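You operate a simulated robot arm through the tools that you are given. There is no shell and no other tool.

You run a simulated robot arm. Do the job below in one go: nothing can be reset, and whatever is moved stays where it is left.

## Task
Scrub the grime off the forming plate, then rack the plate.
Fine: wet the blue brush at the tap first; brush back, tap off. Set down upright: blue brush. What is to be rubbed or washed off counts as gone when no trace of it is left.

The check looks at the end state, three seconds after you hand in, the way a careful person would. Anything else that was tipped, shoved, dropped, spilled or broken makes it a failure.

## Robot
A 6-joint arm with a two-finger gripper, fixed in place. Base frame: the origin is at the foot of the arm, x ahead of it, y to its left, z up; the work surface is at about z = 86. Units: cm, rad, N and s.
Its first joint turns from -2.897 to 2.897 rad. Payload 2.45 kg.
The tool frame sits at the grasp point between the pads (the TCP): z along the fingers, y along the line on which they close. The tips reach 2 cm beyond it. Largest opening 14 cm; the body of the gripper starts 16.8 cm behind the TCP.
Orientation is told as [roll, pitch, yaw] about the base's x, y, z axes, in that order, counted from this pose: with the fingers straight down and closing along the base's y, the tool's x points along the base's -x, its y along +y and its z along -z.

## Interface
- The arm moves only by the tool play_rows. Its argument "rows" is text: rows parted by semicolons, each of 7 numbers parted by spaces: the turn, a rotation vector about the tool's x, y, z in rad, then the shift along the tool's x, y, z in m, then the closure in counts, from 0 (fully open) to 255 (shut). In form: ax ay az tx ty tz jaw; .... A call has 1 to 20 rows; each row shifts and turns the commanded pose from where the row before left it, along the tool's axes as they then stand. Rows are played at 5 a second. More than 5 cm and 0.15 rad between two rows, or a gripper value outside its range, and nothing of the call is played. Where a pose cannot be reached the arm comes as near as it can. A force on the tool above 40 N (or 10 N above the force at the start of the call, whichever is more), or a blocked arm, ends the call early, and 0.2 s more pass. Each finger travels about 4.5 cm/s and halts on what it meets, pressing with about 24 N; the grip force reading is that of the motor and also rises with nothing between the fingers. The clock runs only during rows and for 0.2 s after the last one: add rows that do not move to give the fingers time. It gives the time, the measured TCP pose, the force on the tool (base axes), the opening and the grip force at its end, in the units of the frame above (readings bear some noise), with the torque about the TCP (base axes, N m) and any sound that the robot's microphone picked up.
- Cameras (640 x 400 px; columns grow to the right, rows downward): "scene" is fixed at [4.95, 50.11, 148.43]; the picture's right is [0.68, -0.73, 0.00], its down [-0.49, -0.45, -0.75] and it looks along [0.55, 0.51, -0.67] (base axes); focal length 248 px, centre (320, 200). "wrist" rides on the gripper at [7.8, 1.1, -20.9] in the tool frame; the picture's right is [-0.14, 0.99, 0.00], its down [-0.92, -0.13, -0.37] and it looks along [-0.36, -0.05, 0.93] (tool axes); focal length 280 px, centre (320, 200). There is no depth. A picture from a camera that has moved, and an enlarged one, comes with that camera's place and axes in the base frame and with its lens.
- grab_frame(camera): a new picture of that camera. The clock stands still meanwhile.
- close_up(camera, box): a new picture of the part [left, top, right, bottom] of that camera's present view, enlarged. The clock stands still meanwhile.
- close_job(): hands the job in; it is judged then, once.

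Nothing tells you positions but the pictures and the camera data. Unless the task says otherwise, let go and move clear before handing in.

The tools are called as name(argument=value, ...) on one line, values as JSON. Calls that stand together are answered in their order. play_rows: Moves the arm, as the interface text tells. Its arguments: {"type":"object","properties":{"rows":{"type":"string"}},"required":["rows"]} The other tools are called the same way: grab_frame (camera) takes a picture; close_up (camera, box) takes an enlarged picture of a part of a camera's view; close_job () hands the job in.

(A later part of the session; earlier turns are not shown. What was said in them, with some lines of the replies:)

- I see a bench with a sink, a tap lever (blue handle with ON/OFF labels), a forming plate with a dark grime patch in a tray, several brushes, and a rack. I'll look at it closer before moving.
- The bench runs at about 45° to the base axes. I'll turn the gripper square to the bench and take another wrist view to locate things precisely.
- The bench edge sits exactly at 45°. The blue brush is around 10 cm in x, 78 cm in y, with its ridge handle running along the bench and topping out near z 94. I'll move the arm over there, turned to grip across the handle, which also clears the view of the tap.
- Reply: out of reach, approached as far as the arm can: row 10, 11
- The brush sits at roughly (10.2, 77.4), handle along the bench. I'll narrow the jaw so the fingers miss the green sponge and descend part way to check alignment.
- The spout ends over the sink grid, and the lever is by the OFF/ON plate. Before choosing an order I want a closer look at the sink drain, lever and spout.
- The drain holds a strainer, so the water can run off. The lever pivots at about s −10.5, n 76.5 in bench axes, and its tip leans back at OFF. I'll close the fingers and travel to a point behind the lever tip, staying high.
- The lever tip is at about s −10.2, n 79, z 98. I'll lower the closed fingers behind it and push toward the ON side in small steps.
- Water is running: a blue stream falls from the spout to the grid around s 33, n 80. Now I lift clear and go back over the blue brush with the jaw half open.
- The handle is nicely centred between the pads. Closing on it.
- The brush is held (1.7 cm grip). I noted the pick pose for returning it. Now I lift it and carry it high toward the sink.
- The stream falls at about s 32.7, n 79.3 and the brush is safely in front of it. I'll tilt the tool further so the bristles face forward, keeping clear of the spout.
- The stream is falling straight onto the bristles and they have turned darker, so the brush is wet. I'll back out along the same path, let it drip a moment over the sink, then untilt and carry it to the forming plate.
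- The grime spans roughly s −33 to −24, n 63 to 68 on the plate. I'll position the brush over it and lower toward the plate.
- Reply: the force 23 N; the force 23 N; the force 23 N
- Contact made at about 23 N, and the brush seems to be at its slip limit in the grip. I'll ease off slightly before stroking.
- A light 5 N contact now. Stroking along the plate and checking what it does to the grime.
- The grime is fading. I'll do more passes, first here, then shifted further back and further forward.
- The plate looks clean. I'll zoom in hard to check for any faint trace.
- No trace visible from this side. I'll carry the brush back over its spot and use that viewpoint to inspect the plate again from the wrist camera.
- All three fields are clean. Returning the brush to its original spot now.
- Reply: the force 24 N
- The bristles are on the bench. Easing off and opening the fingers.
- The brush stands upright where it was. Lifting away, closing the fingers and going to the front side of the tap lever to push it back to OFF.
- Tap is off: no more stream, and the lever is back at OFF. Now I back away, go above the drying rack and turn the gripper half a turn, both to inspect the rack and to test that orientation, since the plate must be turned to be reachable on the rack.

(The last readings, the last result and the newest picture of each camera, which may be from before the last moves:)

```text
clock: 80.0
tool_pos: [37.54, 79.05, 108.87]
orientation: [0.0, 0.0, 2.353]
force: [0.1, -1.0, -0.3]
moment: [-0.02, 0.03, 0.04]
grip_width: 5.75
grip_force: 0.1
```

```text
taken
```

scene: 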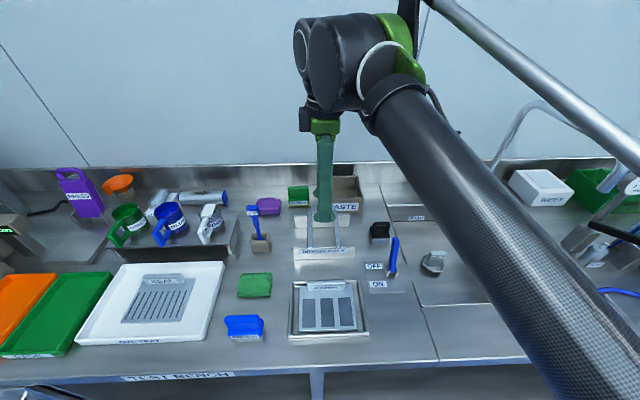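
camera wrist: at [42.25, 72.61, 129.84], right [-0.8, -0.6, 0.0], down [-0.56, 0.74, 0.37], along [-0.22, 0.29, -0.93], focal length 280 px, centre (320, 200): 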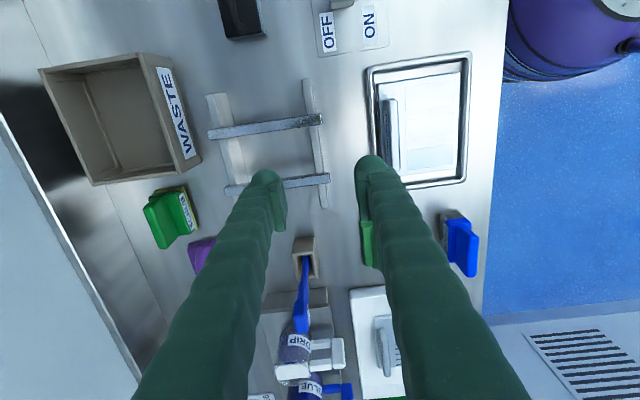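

close_up(camera="wrist", box=[190, 60, 350, 220])

close_up(camera="wrist", box=[350, 40, 500, 200])

close_up(camera="scene", box=[285, 200, 365, 260])

close_up(camera="scene", box=[285, 270, 375, 340])

```text
2.50 times, centred on (270, 140) of wrist
camera zoom: at [42.25, 72.61, 129.84], right [-0.8, -0.6, 0.0], down [-0.56, 0.74, 0.37], along [-0.22, 0.29, -0.93], focal length 701 px, centre (445, 350)
```

zoom: 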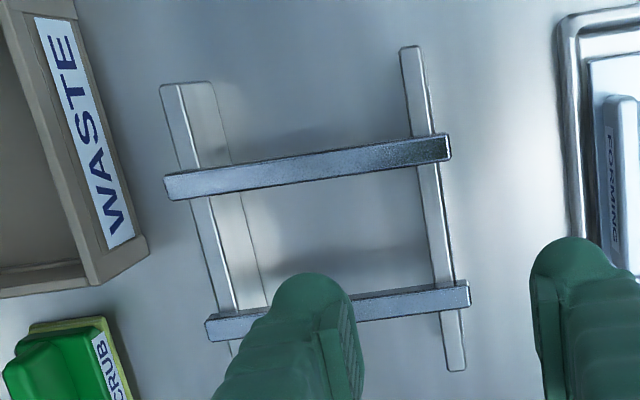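

```text
2.50 times, centred on (425, 120) of wrist
camera zoom: at [42.25, 72.61, 129.84], right [-0.8, -0.6, 0.0], down [-0.56, 0.74, 0.37], along [-0.22, 0.29, -0.93], focal length 701 px, centre (58, 400)
```

zoom: 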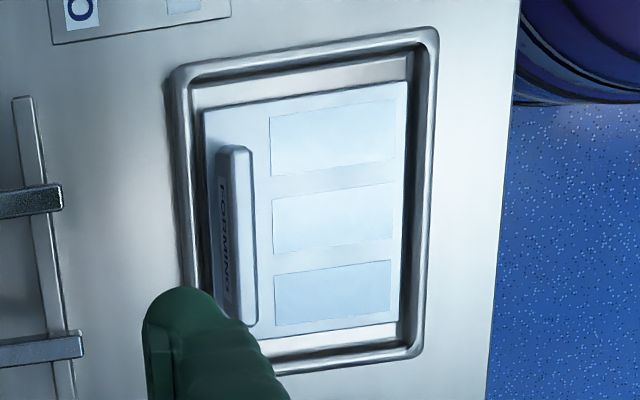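

```text
6.67 times, centred on (325, 230) of scene
camera zoom: at [4.95, 50.11, 148.43], right [0.68, -0.73, 0.0], down [-0.49, -0.45, -0.75], along [0.55, 0.51, -0.67], focal length 1656 px, centre (287, 0)
```

zoom: 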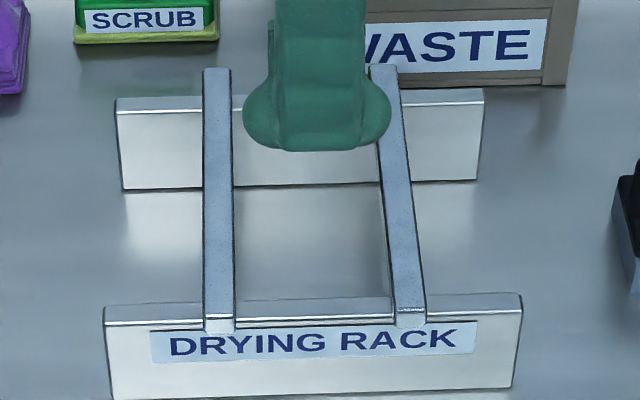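

```text
5.71 times, centred on (330, 305) of scene
camera zoom: at [4.95, 50.11, 148.43], right [0.68, -0.73, 0.0], down [-0.49, -0.45, -0.75], along [0.55, 0.51, -0.67], focal length 1420 px, centre (263, -400)
```

zoom: 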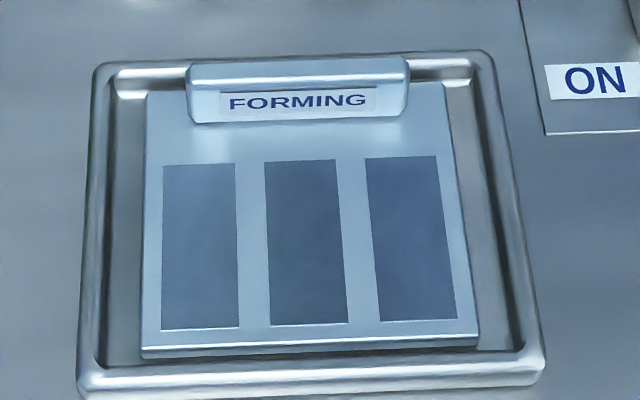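

The rack is two flat rails along the depth (about s −25 and −32.5, n 81 to 96, top near z 93). The plate (13.7 × 11.6 cm) would lie across both rails. Its handle bar is at about s −28.8, n 72.2. Now testing the half-turn.

play_rows(rows="0 0 0.143 0 0 0 150;0 0 0.143 0 0 0 150;0 0 0.143 0 0 0 150;0 0 0.143 0 0 0 150;0 0 0.143 0 0 0 150;0 0 0.143 0 0 0 150;0 0 0.143 0 0 0 150;0 0 0.143 0 0 0 150;0 0 0.143 0 0 0 150;0 0 0.143 0 0 0 150;0 0 0.143 0 0 0 150;0 0 0 0 0 0 150")

play_rows(rows="0 0 0.143 0 0 0 150;0 0 0.143 0 0 0 150;0 0 0.143 0 0 0 150;0 0 0.143 0 0 0 150;0 0 0.143 0 0 0 150;0 0 0.143 0 0 0 150;0 0 0.143 0 0 0 150;0 0 0.143 0 0 0 150;0 0 0.143 0 0 0 150;0 0 0.143 0 0 0 150;0 0 0.138 0 0 0 150;0 0 0 0 0 0 150")

grab_frame(camera="wrist")

grab_frame(camera="scene")

```text
clock: 82.6
tool_pos: [37.56, 78.96, 109.15]
orientation: [-0.001, 0.0, 0.778]
force: [-0.1, -0.2, 0.0]
moment: [-0.01, 0.03, 0.03]
grip_width: 5.78
grip_force: 0.0
```

```text
clock: 85.2
tool_pos: [37.68, 78.91, 109.17]
orientation: [-0.001, 0.001, -0.789]
force: [0.0, -0.4, -0.2]
moment: [0.0, 0.03, 0.02]
grip_width: 5.77
grip_force: 0.0
```

```text
taken
camera wrist: at [32.91, 85.17, 129.96], right [0.8, 0.6, 0.0], down [0.56, -0.74, 0.37], along [0.22, -0.29, -0.93], focal length 280 px, centre (320, 200)
```

wrist: 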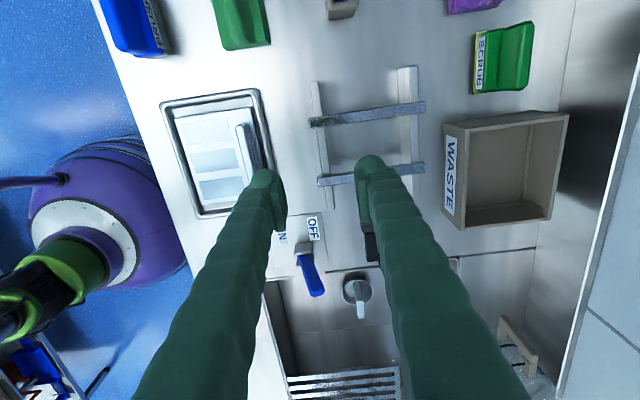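

```text
taken
```

scene: 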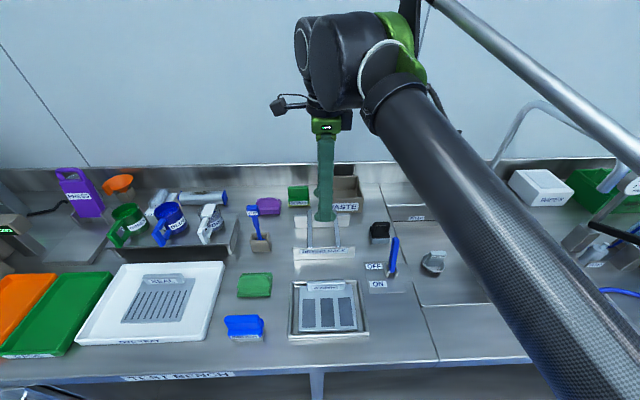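

The half-turn works. Next I move over the plate's handle bar and look closely before gripping.

play_rows(rows="0 0 0 -0.001 -0.034 0 150;0 0 0 -0.001 -0.034 0 150;0 0 0 -0.001 -0.034 0 150;0 0 0 0 0 0.04 150;0 0 0 0 0 0.02 150;0 0 0 0 0 0 150;0 0 0 0 0 0 150")

grab_frame(camera="wrist")

close_up(camera="wrist", box=[220, 60, 420, 220])

close_up(camera="scene", box=[275, 260, 385, 350])

```text
clock: 86.8
tool_pos: [30.6, 71.61, 103.08]
orientation: [0.001, 0.0, -0.788]
force: [0.6, -0.6, 1.3]
moment: [0.0, 0.02, 0.04]
grip_width: 5.75
grip_force: 0.0
```

```text
taken
camera wrist: at [25.88, 77.82, 123.98], right [0.8, 0.6, 0.0], down [0.56, -0.74, 0.37], along [0.22, -0.29, -0.93], focal length 280 px, centre (320, 200)
```

wrist: 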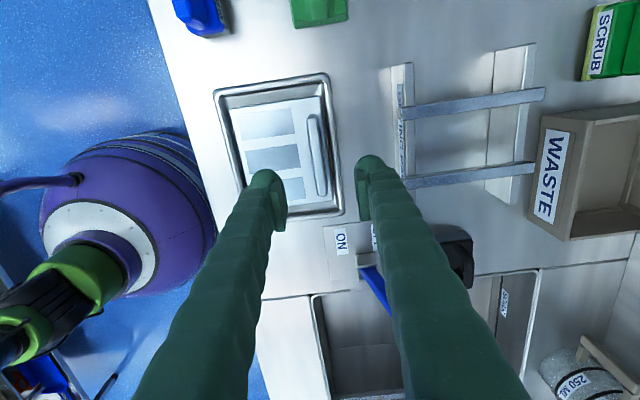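

```text
2.50 times, centred on (320, 140) of wrist
camera zoom: at [25.88, 77.82, 123.98], right [0.8, 0.6, 0.0], down [0.56, -0.74, 0.37], along [0.22, -0.29, -0.93], focal length 701 px, centre (320, 350)
```

zoom: 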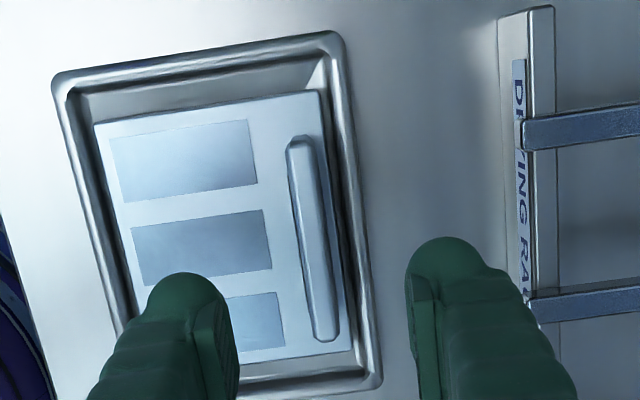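

```text
4.44 times, centred on (330, 305) of scene
camera zoom: at [4.95, 50.11, 148.43], right [0.68, -0.73, 0.0], down [-0.49, -0.45, -0.75], along [0.55, 0.51, -0.67], focal length 1104 px, centre (276, -267)
```

zoom: 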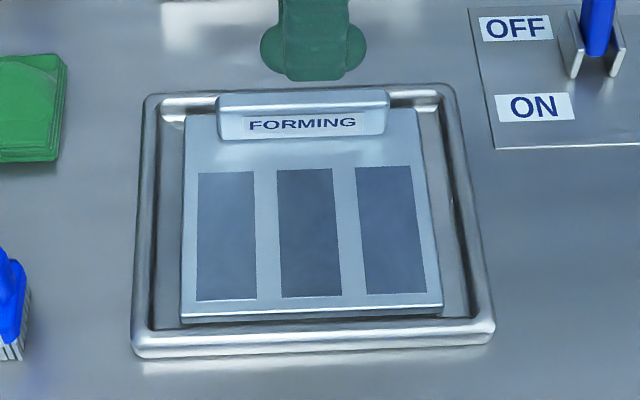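

play_rows(rows="0 0 0 0 -0.003 0.03 150;0 0 0 0 0 0.03 150;0 0 0 0 0 0.03 150;0 0 0 0 0 0.03 150;0 0 0 0 0 0 150;0 0 0 0 0 0 150")

close_up(camera="wrist", box=[220, 80, 420, 220])

close_up(camera="scene", box=[285, 260, 375, 320])

```text
clock: 88.2
tool_pos: [30.41, 71.32, 91.23]
orientation: [-0.001, 0.0, -0.787]
force: [0.7, -0.1, -0.5]
moment: [-0.01, 0.0, 0.01]
grip_width: 5.76
grip_force: 0.1
```

```text
2.86 times, centred on (320, 150) of wrist
camera zoom: at [25.68, 77.57, 112.05], right [0.8, 0.6, 0.0], down [0.56, -0.74, 0.37], along [0.22, -0.29, -0.93], focal length 801 px, centre (320, 343)
```

zoom: 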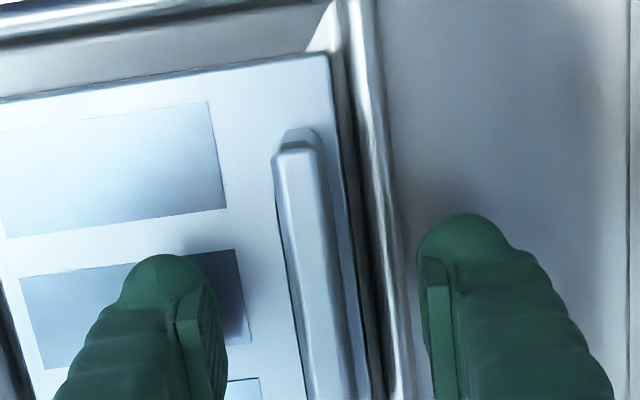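

```text
6.67 times, centred on (330, 290) of scene
camera zoom: at [4.95, 50.11, 148.43], right [0.68, -0.73, 0.0], down [-0.49, -0.45, -0.75], along [0.55, 0.51, -0.67], focal length 1656 px, centre (253, -400)
```

zoom: 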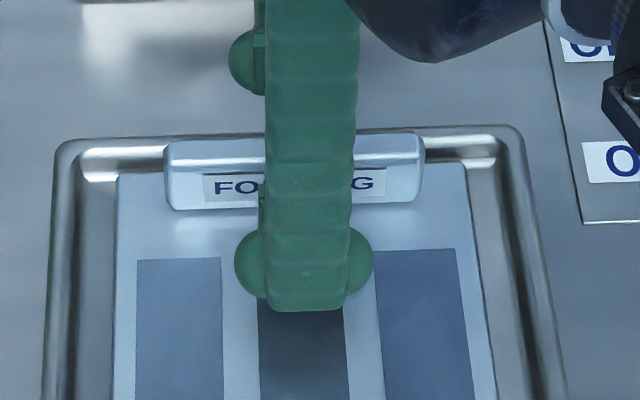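

Handle is centred between the fingers. A final small descent and close.

play_rows(rows="0 0 0 0 0 0.004 150;0 0 0 0 0 0.004 150;0 0 0 0 0 0 150")

play_rows(rows="0 0 0 0 0 0 190;0 0 0 0 0 0 220;0 0 0 0 0 0 255;0 0 0 0 0 0 255;0 0 0 0 0 0 255;0 0 0 0 0 0 255")

close_up(camera="wrist", box=[220, 80, 420, 220])

close_up(camera="scene", box=[275, 260, 385, 350])

```text
clock: 89.0
tool_pos: [30.52, 71.38, 90.2]
orientation: [0.001, 0.0, -0.788]
force: [0.6, -0.2, -0.4]
moment: [0.0, -0.02, -0.04]
grip_width: 5.76
grip_force: 0.0
```

```text
clock: 90.4
tool_pos: [30.46, 71.32, 90.47]
orientation: [0.0, 0.0, -0.787]
force: [0.6, 2.2, -0.4]
moment: [-0.03, 0.02, -0.02]
grip_width: 1.32
grip_force: 23.8
```

```text
2.86 times, centred on (320, 150) of wrist
camera zoom: at [25.67, 77.55, 111.23], right [0.8, 0.6, 0.0], down [0.56, -0.74, 0.37], along [0.22, -0.29, -0.93], focal length 801 px, centre (320, 343)
```

zoom: 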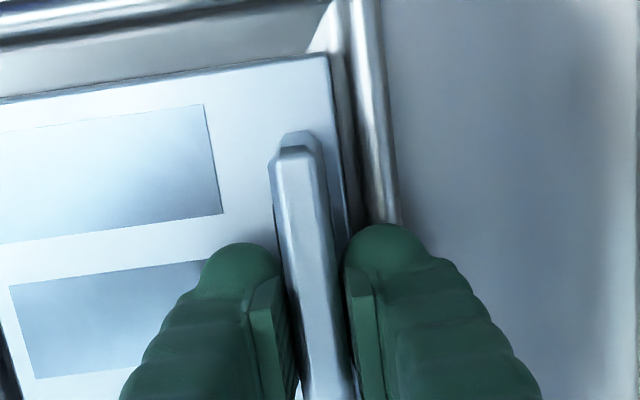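

```text
4.44 times, centred on (330, 305) of scene
camera zoom: at [4.95, 50.11, 148.43], right [0.68, -0.73, 0.0], down [-0.49, -0.45, -0.75], along [0.55, 0.51, -0.67], focal length 1104 px, centre (276, -267)
```

zoom: 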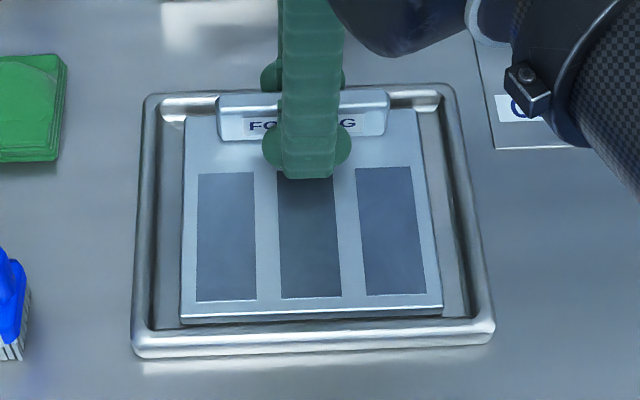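

play_rows(rows="0 0 0 0 0 -0.003 255;0 0 0 0 0 -0.003 255;0 0 0 0 0 -0.004 255;0 0 0 0 0 0 255;0 0 0 0 0 0 255")

close_up(camera="scene", box=[275, 260, 385, 350])

close_up(camera="wrist", box=[200, 80, 420, 220])

```text
clock: 91.6
tool_pos: [30.48, 71.35, 91.29]
orientation: [-0.001, 0.0, -0.787]
force: [0.5, -0.7, -4.3]
moment: [0.06, -0.1, 0.0]
grip_width: 1.3
grip_force: 24.7
```

```text
4.44 times, centred on (330, 305) of scene
camera zoom: at [4.95, 50.11, 148.43], right [0.68, -0.73, 0.0], down [-0.49, -0.45, -0.75], along [0.55, 0.51, -0.67], focal length 1104 px, centre (276, -267)
```

zoom: 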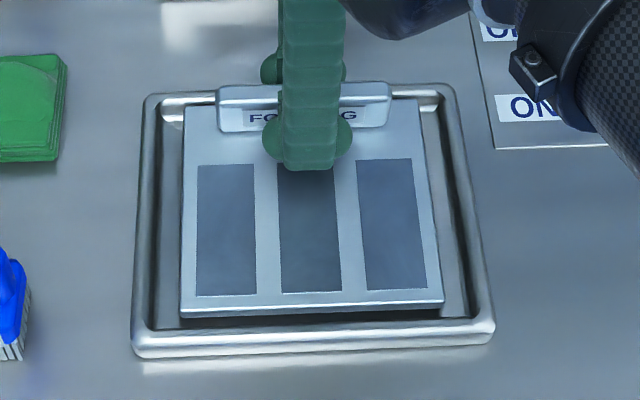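

```text
2.86 times, centred on (310, 150) of wrist
camera zoom: at [25.68, 77.55, 112.16], right [0.8, 0.6, 0.0], down [0.56, -0.74, 0.37], along [0.22, -0.29, -0.93], focal length 801 px, centre (349, 343)
```

zoom: 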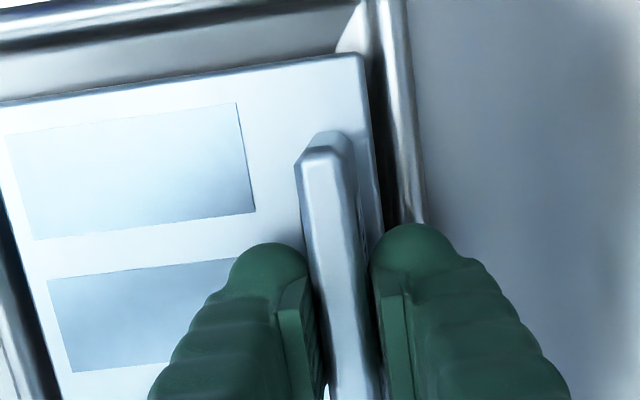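

The plate lifts level (about 0.4 kg). I'll raise it high, then turn it half round so it can sit centrally on the rack.

play_rows(rows="0 0 0 0 0 -0.03 255;0 0 0 0 0 -0.04 255;0 0 0 0 0 -0.04 255;0 0 0 0 0 -0.04 255;0 0 0 0 0 0 255;0 0 -0.07 0 0 0 255;0 0 -0.13 0 0 0 255;0 0 -0.14 0 0 0 255;0 0 -0.14 0 0 0 255;0 0 -0.14 0 0 0 255;0 0 -0.14 0 0 0 255;0 0 -0.14 0 0 0 255;0 0 -0.14 0 0 0 255;0 0 -0.14 0 0 0 255;0 0 -0.14 0 0 0 255;0 0 -0.14 0 0 0 255;0 0 -0.14 0 0 0 255;0 0 -0.14 0 0 0 255;0 0 0 0 0 0 255")

grab_frame(camera="scene")

grab_frame(camera="wrist")

```text
clock: 95.6
tool_pos: [30.42, 71.23, 106.27]
orientation: [0.0, 0.0, 0.955]
force: [-0.5, 0.9, -3.8]
moment: [0.09, 0.09, 0.03]
grip_width: 1.33
grip_force: 24.4
```

```text
taken
```

scene: 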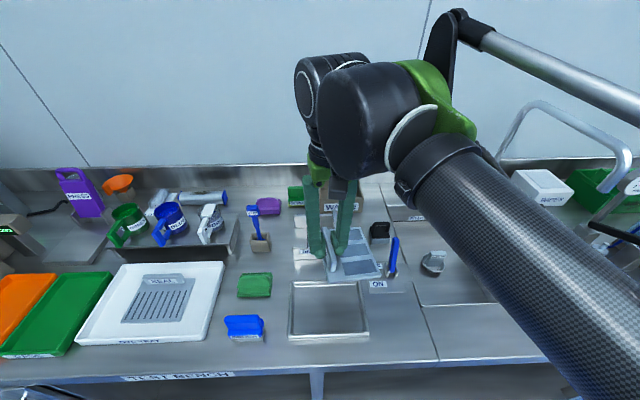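

```text
taken
camera wrist: at [25.04, 65.49, 127.15], right [-0.73, 0.69, 0.0], down [0.64, 0.68, 0.37], along [0.25, 0.27, -0.93], focal length 280 px, centre (320, 200)
```

wrist: 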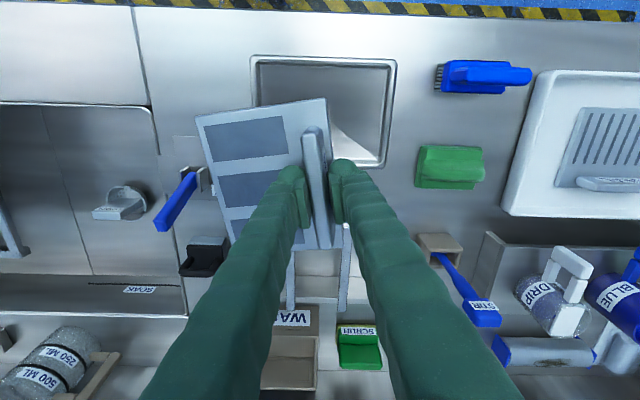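

play_rows(rows="0 0 -0.14 0 0 0 255;0 0 -0.14 0 0 0 255;0 0 -0.14 0 0 0 255;0 0 -0.14 0 0 0 255;0 0 -0.14 0 0 0 255;0 0 -0.14 0 0 0 255;0 0 -0.14 0 0 0 255;0 0 -0.14 0 0 0 255;0 0 -0.14 0 0 0 255;0 0 -0.141 0 0 0 255;0 0 0 0 0 0 255;0 0 0 0 0 0 255")

grab_frame(camera="wrist")

grab_frame(camera="scene")

```text
clock: 98.2
tool_pos: [30.45, 71.25, 106.25]
orientation: [0.001, -0.001, 2.356]
force: [0.1, 0.1, -4.2]
moment: [-0.09, 0.1, 0.02]
grip_width: 1.34
grip_force: 23.7
```

```text
taken
camera wrist: at [35.2, 64.94, 127.12], right [-0.8, -0.6, 0.0], down [-0.56, 0.74, 0.37], along [-0.22, 0.29, -0.93], focal length 280 px, centre (320, 200)
```

wrist: 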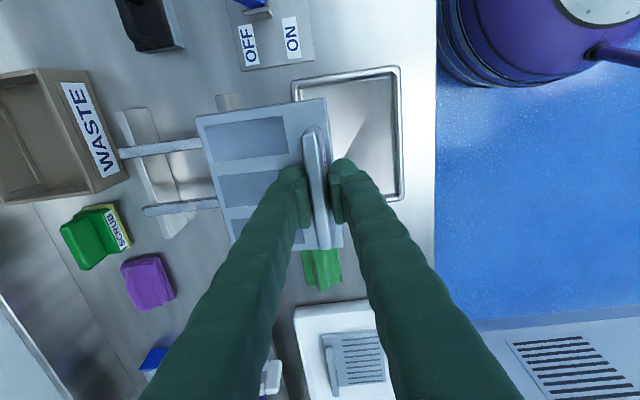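

```text
taken
```

scene: 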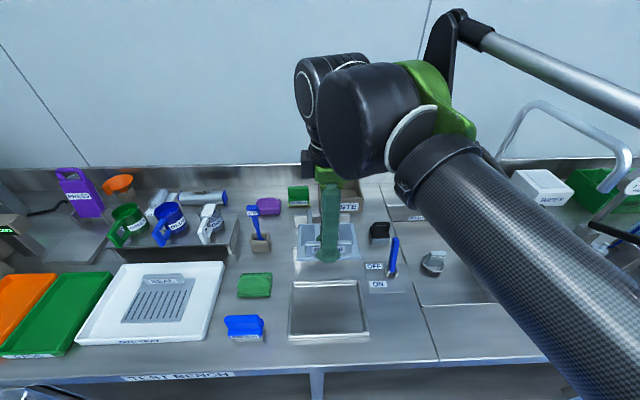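

play_rows(rows="0 0 0 0 -0.03 0 255;0 0 0 -0.0025 -0.035 0 255;0 0 0 0 -0.035 0 255;0 0 0 0 -0.025 0 255;0 0 0 0 0 0 255;0 0 0 0 0 0 255")

grab_frame(camera="wrist")

close_up(camera="wrist", box=[150, 60, 400, 260])

close_up(camera="scene", box=[260, 180, 400, 280])

```text
clock: 99.6
tool_pos: [39.14, 80.21, 106.36]
orientation: [-0.001, 0.0, 2.351]
force: [-0.2, 0.0, -4.3]
moment: [-0.08, 0.06, 0.02]
grip_width: 1.33
grip_force: 24.1
```

```text
taken
camera wrist: at [43.83, 73.98, 127.13], right [-0.8, -0.6, 0.0], down [-0.56, 0.74, 0.37], along [-0.22, 0.29, -0.93], focal length 280 px, centre (320, 200)
```

wrist: 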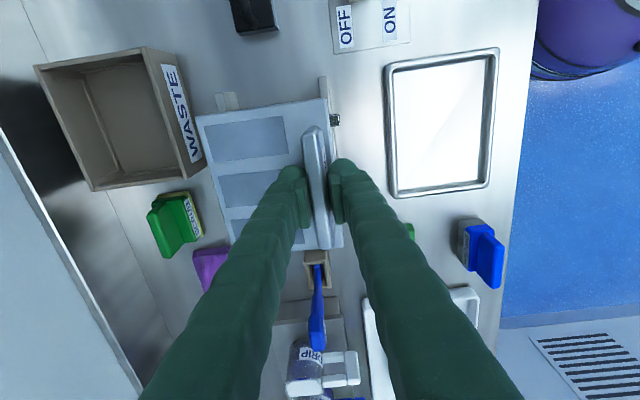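

```text
2.00 times, centred on (275, 160) of wrist
camera zoom: at [43.83, 73.98, 127.13], right [-0.8, -0.6, 0.0], down [-0.56, 0.74, 0.37], along [-0.22, 0.29, -0.93], focal length 561 px, centre (410, 280)
```

zoom: 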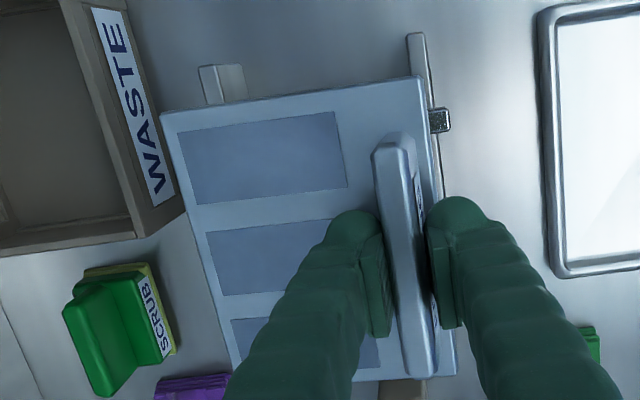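

```text
4.00 times, centred on (330, 230) of scene
camera zoom: at [4.95, 50.11, 148.43], right [0.68, -0.73, 0.0], down [-0.49, -0.45, -0.75], along [0.55, 0.51, -0.67], focal length 994 px, centre (280, 80)
```

zoom: 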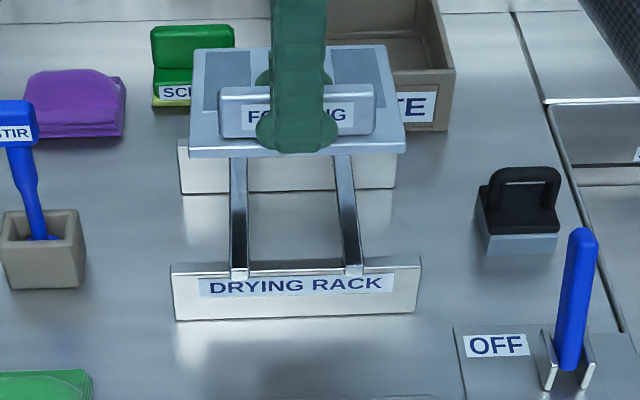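

The plate is aligned over the rails. Lowering in stages.

play_rows(rows="0 0 0 0 0 0.03 255;0 0 0 0 0 0.025 255;0 0 0 0 0 0.015 255;0 0 0 0 0 0.005 255;0 0 0 0 0 0 255;0 0 0 0 0 0 255")

close_up(camera="scene", box=[270, 190, 380, 270])

close_up(camera="wrist", box=[150, 60, 400, 260])

```text
clock: 101.0
tool_pos: [39.24, 80.32, 98.84]
orientation: [0.0, 0.0, 2.352]
force: [0.3, 0.4, -3.6]
moment: [-0.08, 0.11, 0.01]
grip_width: 1.34
grip_force: 23.8
```

```text
5.00 times, centred on (325, 230) of scene
camera zoom: at [4.95, 50.11, 148.43], right [0.68, -0.73, 0.0], down [-0.49, -0.45, -0.75], along [0.55, 0.51, -0.67], focal length 1242 px, centre (295, 50)
```

zoom: 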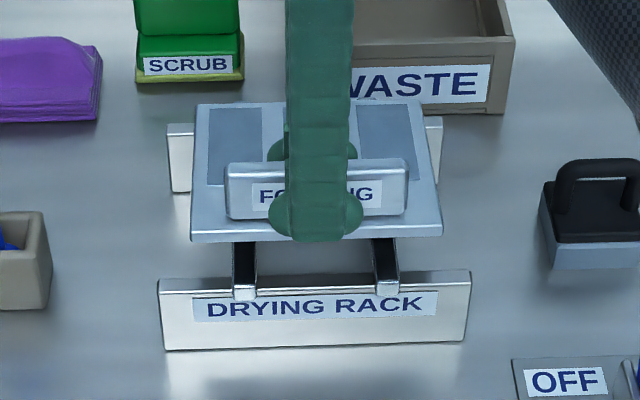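

```text
2.00 times, centred on (275, 160) of wrist
camera zoom: at [43.89, 73.91, 119.61], right [-0.8, -0.6, 0.0], down [-0.56, 0.74, 0.37], along [-0.22, 0.29, -0.93], focal length 561 px, centre (410, 280)
```

zoom: 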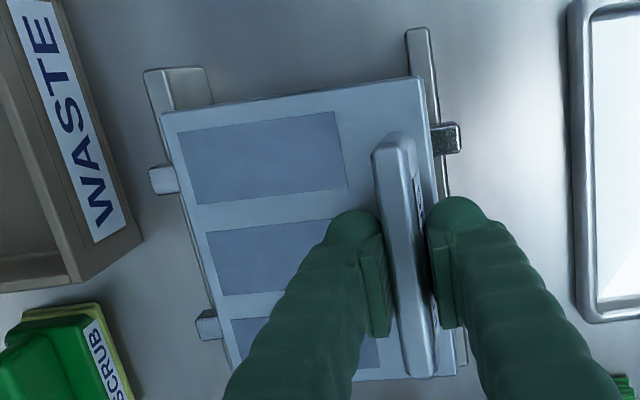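

play_rows(rows="0 0 0 0 0 0.004 255;0 0 0 0 0 0.004 255;0 0 0 0 0 0.003 255;0 0 0 0 0 0 255")

play_rows(rows="0 0 0 0 0 0.002 255;0 0 0 0 0 0.002 255;0 0 0 0 0 0 255")

close_up(camera="scene", box=[270, 190, 380, 270])

```text
clock: 102.0
tool_pos: [39.19, 80.25, 97.71]
orientation: [0.0, 0.001, 2.354]
force: [0.5, -0.7, -3.0]
moment: [-0.02, 0.05, 0.03]
grip_width: 1.33
grip_force: 23.8
```

```text
clock: 102.8
tool_pos: [39.13, 80.3, 97.28]
orientation: [-0.001, 0.0, 2.354]
force: [-0.1, -0.1, -3.1]
moment: [-0.02, 0.03, 0.02]
grip_width: 1.33
grip_force: 24.0
```

```text
5.00 times, centred on (325, 230) of scene
camera zoom: at [4.95, 50.11, 148.43], right [0.68, -0.73, 0.0], down [-0.49, -0.45, -0.75], along [0.55, 0.51, -0.67], focal length 1242 px, centre (295, 50)
```

zoom: 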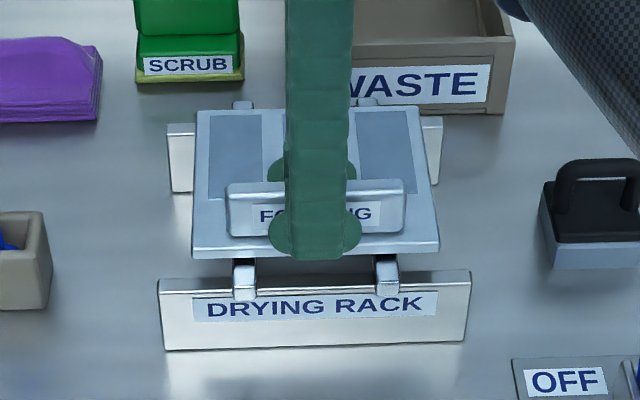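

The moment has dropped, so the far edge is already touching the rails. Continuing in 1 mm steps until the near side is down.

play_rows(rows="0 0 0 0 0 0.001 255;0 0 0 0 0 0 255")

play_rows(rows="0 0 0 0 0 0.001 255;0 0 0 0 0 0 255")

close_up(camera="scene", box=[270, 190, 380, 270])

```text
clock: 103.4
tool_pos: [39.16, 80.31, 97.05]
orientation: [0.001, 0.0, 2.353]
force: [0.5, -0.3, -2.4]
moment: [-0.06, 0.03, 0.01]
grip_width: 1.31
grip_force: 23.9
```

```text
clock: 104.0
tool_pos: [39.22, 80.24, 97.1]
orientation: [0.0, 0.0, 2.354]
force: [-0.5, -0.2, -2.6]
moment: [0.02, 0.01, 0.02]
grip_width: 1.31
grip_force: 24.2
```

```text
5.00 times, centred on (325, 230) of scene
camera zoom: at [4.95, 50.11, 148.43], right [0.68, -0.73, 0.0], down [-0.49, -0.45, -0.75], along [0.55, 0.51, -0.67], focal length 1242 px, centre (295, 50)
```

zoom: 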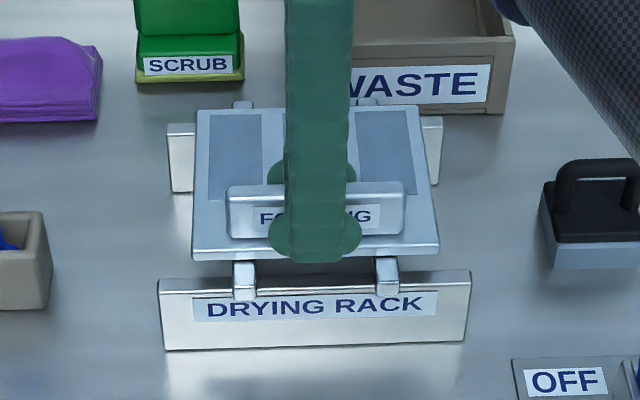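

play_rows(rows="0 0 0 0 0 0.001 255;0 0 0 0 0 0 255")

play_rows(rows="0 0 0 0 0 0.001 255;0 0 0 0 0 0 255")

play_rows(rows="0 0 0 0 0 0.001 255;0 0 0 0 0 0 255")

close_up(camera="scene", box=[270, 190, 380, 270])

```text
clock: 104.6
tool_pos: [39.11, 80.27, 97.0]
orientation: [0.0, 0.001, 2.352]
force: [1.7, 0.7, 0.7]
moment: [-0.02, -0.02, 0.0]
grip_width: 1.31
grip_force: 24.0
```

```text
clock: 105.2
tool_pos: [39.26, 80.31, 96.88]
orientation: [0.0, 0.001, 2.352]
force: [4.6, 7.8, 20.0]
moment: [0.1, -0.06, 0.02]
grip_width: 1.3
grip_force: 24.3
```

```text
clock: 105.8
tool_pos: [39.22, 80.28, 96.89]
orientation: [-0.001, 0.001, 2.353]
force: [5.9, 7.3, 20.8]
moment: [0.12, -0.07, 0.04]
grip_width: 1.3
grip_force: 24.3
```

```text
5.00 times, centred on (325, 230) of scene
camera zoom: at [4.95, 50.11, 148.43], right [0.68, -0.73, 0.0], down [-0.49, -0.45, -0.75], along [0.55, 0.51, -0.67], focal length 1242 px, centre (295, 50)
```

zoom: 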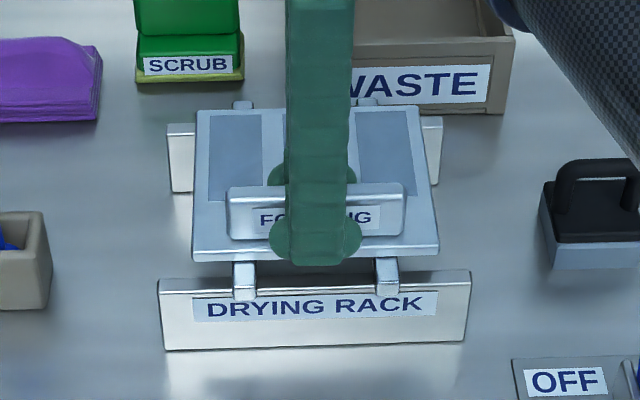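

The plate is firmly down on both rails. Relieving the pressure, then releasing.

play_rows(rows="0 0 0 0 0 -0.0015 255;0 0 0 0 0 0 255")

play_rows(rows="0 0 0 0 0 0 225;0 0 0 0 0 0 205;0 0 0 0 0 0 185;0 0 0 0 0 0 165;0 0 0 0 0 0 150;0 0 0 0 0 0 150")

close_up(camera="scene", box=[270, 190, 380, 270])

close_up(camera="wrist", box=[150, 60, 400, 260])

```text
clock: 106.4
tool_pos: [39.17, 80.44, 96.91]
orientation: [0.0, 0.0, 2.352]
force: [0.4, 0.2, -3.4]
moment: [-0.02, 0.12, 0.0]
grip_width: 1.31
grip_force: 23.3
```

```text
clock: 107.8
tool_pos: [39.19, 80.38, 96.95]
orientation: [0.002, 0.0, 2.353]
force: [-0.5, 0.0, 0.4]
moment: [0.01, 0.0, -0.01]
grip_width: 5.79
grip_force: 0.1
```

```text
5.00 times, centred on (325, 230) of scene
camera zoom: at [4.95, 50.11, 148.43], right [0.68, -0.73, 0.0], down [-0.49, -0.45, -0.75], along [0.55, 0.51, -0.67], focal length 1242 px, centre (295, 50)
```

zoom: 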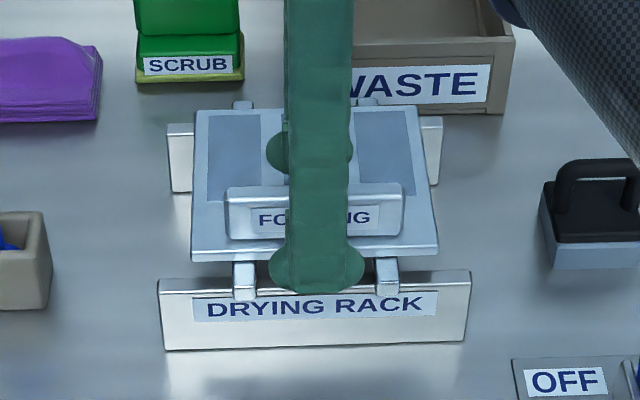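

```text
2.00 times, centred on (275, 160) of wrist
camera zoom: at [43.85, 73.94, 117.8], right [-0.8, -0.6, 0.0], down [-0.56, 0.74, 0.37], along [-0.22, 0.29, -0.93], focal length 561 px, centre (410, 280)
```

zoom: 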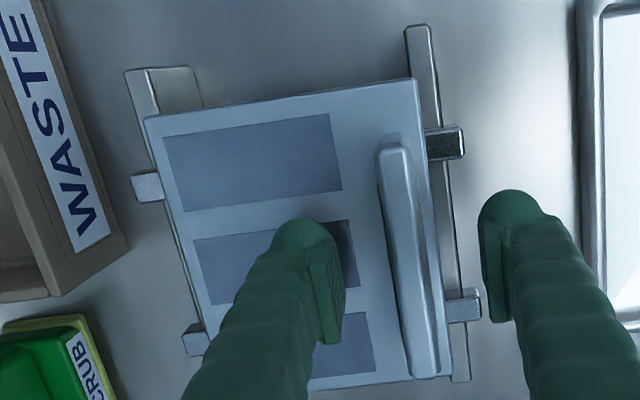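

The plate rests flat on the rack, free of the fingers. Lifting straight up and moving clear for a final check.

play_rows(rows="0 0 0 0 0 -0.02 150;0 0 0 0 0 -0.03 150;0 0 0 0 0 -0.04 150;0 0 0 0 0 -0.03 150;0 0 0 0.02 0.04 0 150;0 0 0 0.02 0.045 0 150;0 0 0 0.02 0.045 0 150;0 0 0 0.03 0.03 0 150;0 0 0 0.04 0 0 150;0 0 0 0.045 0 0 150;0 0 0 0.045 0 0 150;0 0 0 0 0 0 150")

grab_frame(camera="scene")

grab_frame(camera="wrist")

close_up(camera="scene", box=[270, 190, 380, 270])

close_up(camera="scene", box=[210, 260, 390, 350])

```text
clock: 110.4
tool_pos: [43.36, 53.19, 108.78]
orientation: [0.0, -0.001, 2.354]
force: [1.1, -0.1, 0.3]
moment: [-0.01, -0.01, -0.02]
grip_width: 5.8
grip_force: 0.0
```

```text
taken
```

scene: 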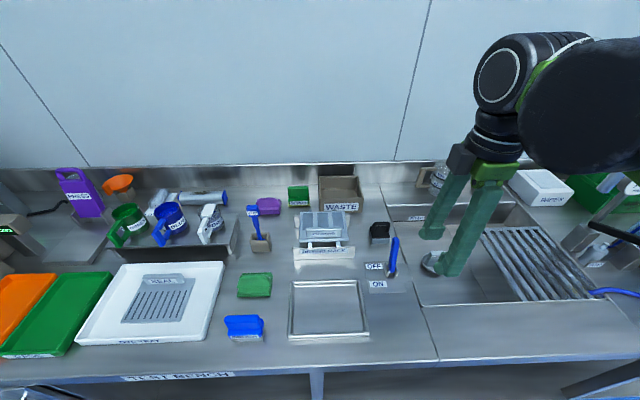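

```text
taken
camera wrist: at [48.03, 46.96, 129.75], right [-0.8, -0.6, 0.0], down [-0.56, 0.74, 0.37], along [-0.22, 0.29, -0.93], focal length 280 px, centre (320, 200)
```

wrist: 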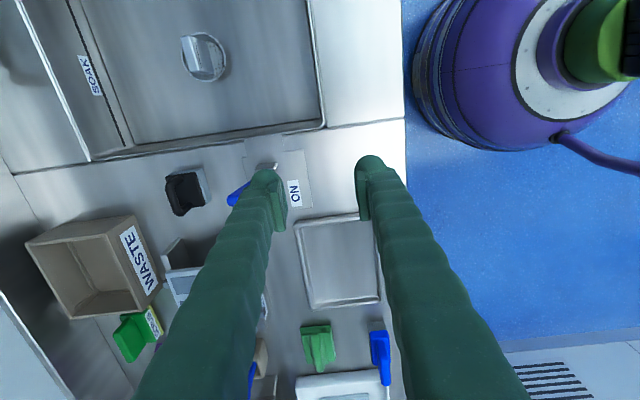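

```text
5.00 times, centred on (325, 230) of scene
camera zoom: at [4.95, 50.11, 148.43], right [0.68, -0.73, 0.0], down [-0.49, -0.45, -0.75], along [0.55, 0.51, -0.67], focal length 1242 px, centre (295, 50)
```

zoom: 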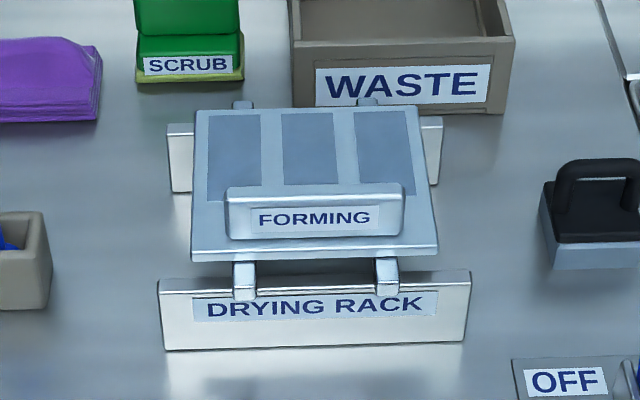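

```text
3.56 times, centred on (300, 305) of scene
camera zoom: at [4.95, 50.11, 148.43], right [0.68, -0.73, 0.0], down [-0.49, -0.45, -0.75], along [0.55, 0.51, -0.67], focal length 883 px, centre (391, -173)
```

zoom: 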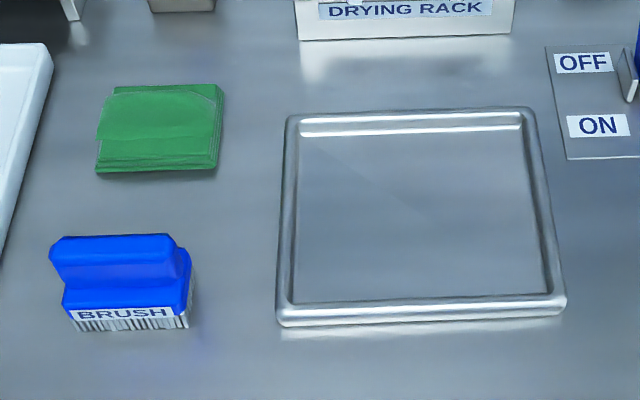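

close_up(camera="scene", box=[440, 140, 640, 310])

close_up(camera="scene", box=[300, 205, 350, 245])

close_up(camera="scene", box=[350, 210, 450, 300])

```text
2.35 times, centred on (540, 225) of scene
camera zoom: at [4.95, 50.11, 148.43], right [0.68, -0.73, 0.0], down [-0.49, -0.45, -0.75], along [0.55, 0.51, -0.67], focal length 585 px, centre (-198, 141)
```

zoom: 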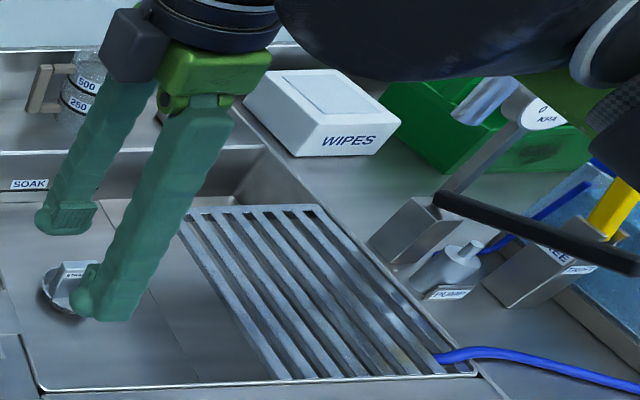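

```text
10.00 times, centred on (325, 225) of scene
camera zoom: at [4.95, 50.11, 148.43], right [0.68, -0.73, 0.0], down [-0.49, -0.45, -0.75], along [0.55, 0.51, -0.67], focal length 2485 px, centre (270, -50)
```

zoom: 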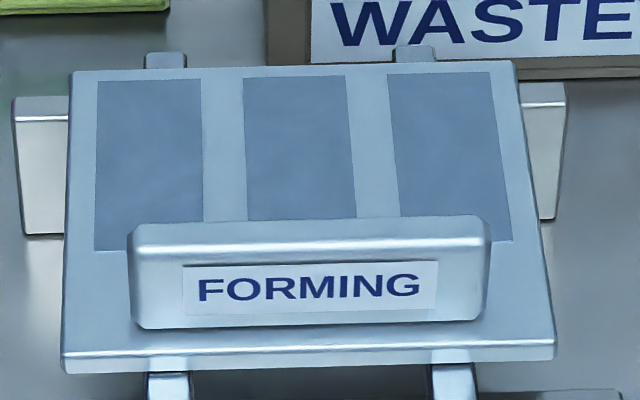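

```text
4.44 times, centred on (400, 255) of scene
camera zoom: at [4.95, 50.11, 148.43], right [0.68, -0.73, 0.0], down [-0.49, -0.45, -0.75], along [0.55, 0.51, -0.67], focal length 1104 px, centre (-36, -44)
```

zoom: 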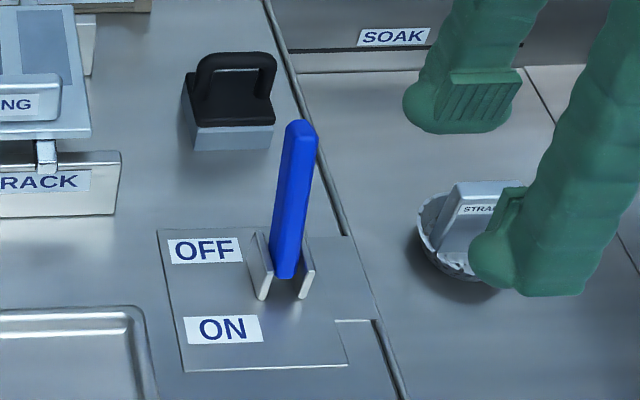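

The plate is clean and lies flat on the drying rack. The blue brush stands upright in its original place, the lever is at OFF with no stream, and nothing else has been disturbed. Handing in.

close_job()

```text
The job is handed in.
```

The forming plate is scrubbed clean and racked, and the job is handed in. I saw no trace of grime in close-ups from both cameras.

- **Brush:** I held the blue brush's bristles directly in the running tap before scrubbing. It now stands upright in its original spot.
- **Tap:** The lever is back at OFF and no water is running.
- **Plate:** It lies flat across both rails of the drying rack. I turned it half round so the handle faces the front, because the arm could not reach far enough to centre it the other way.
- **Everything else:** In the final pictures nothing else looked moved, tipped or spilled, and the gripper is empty and clear of the bench items.
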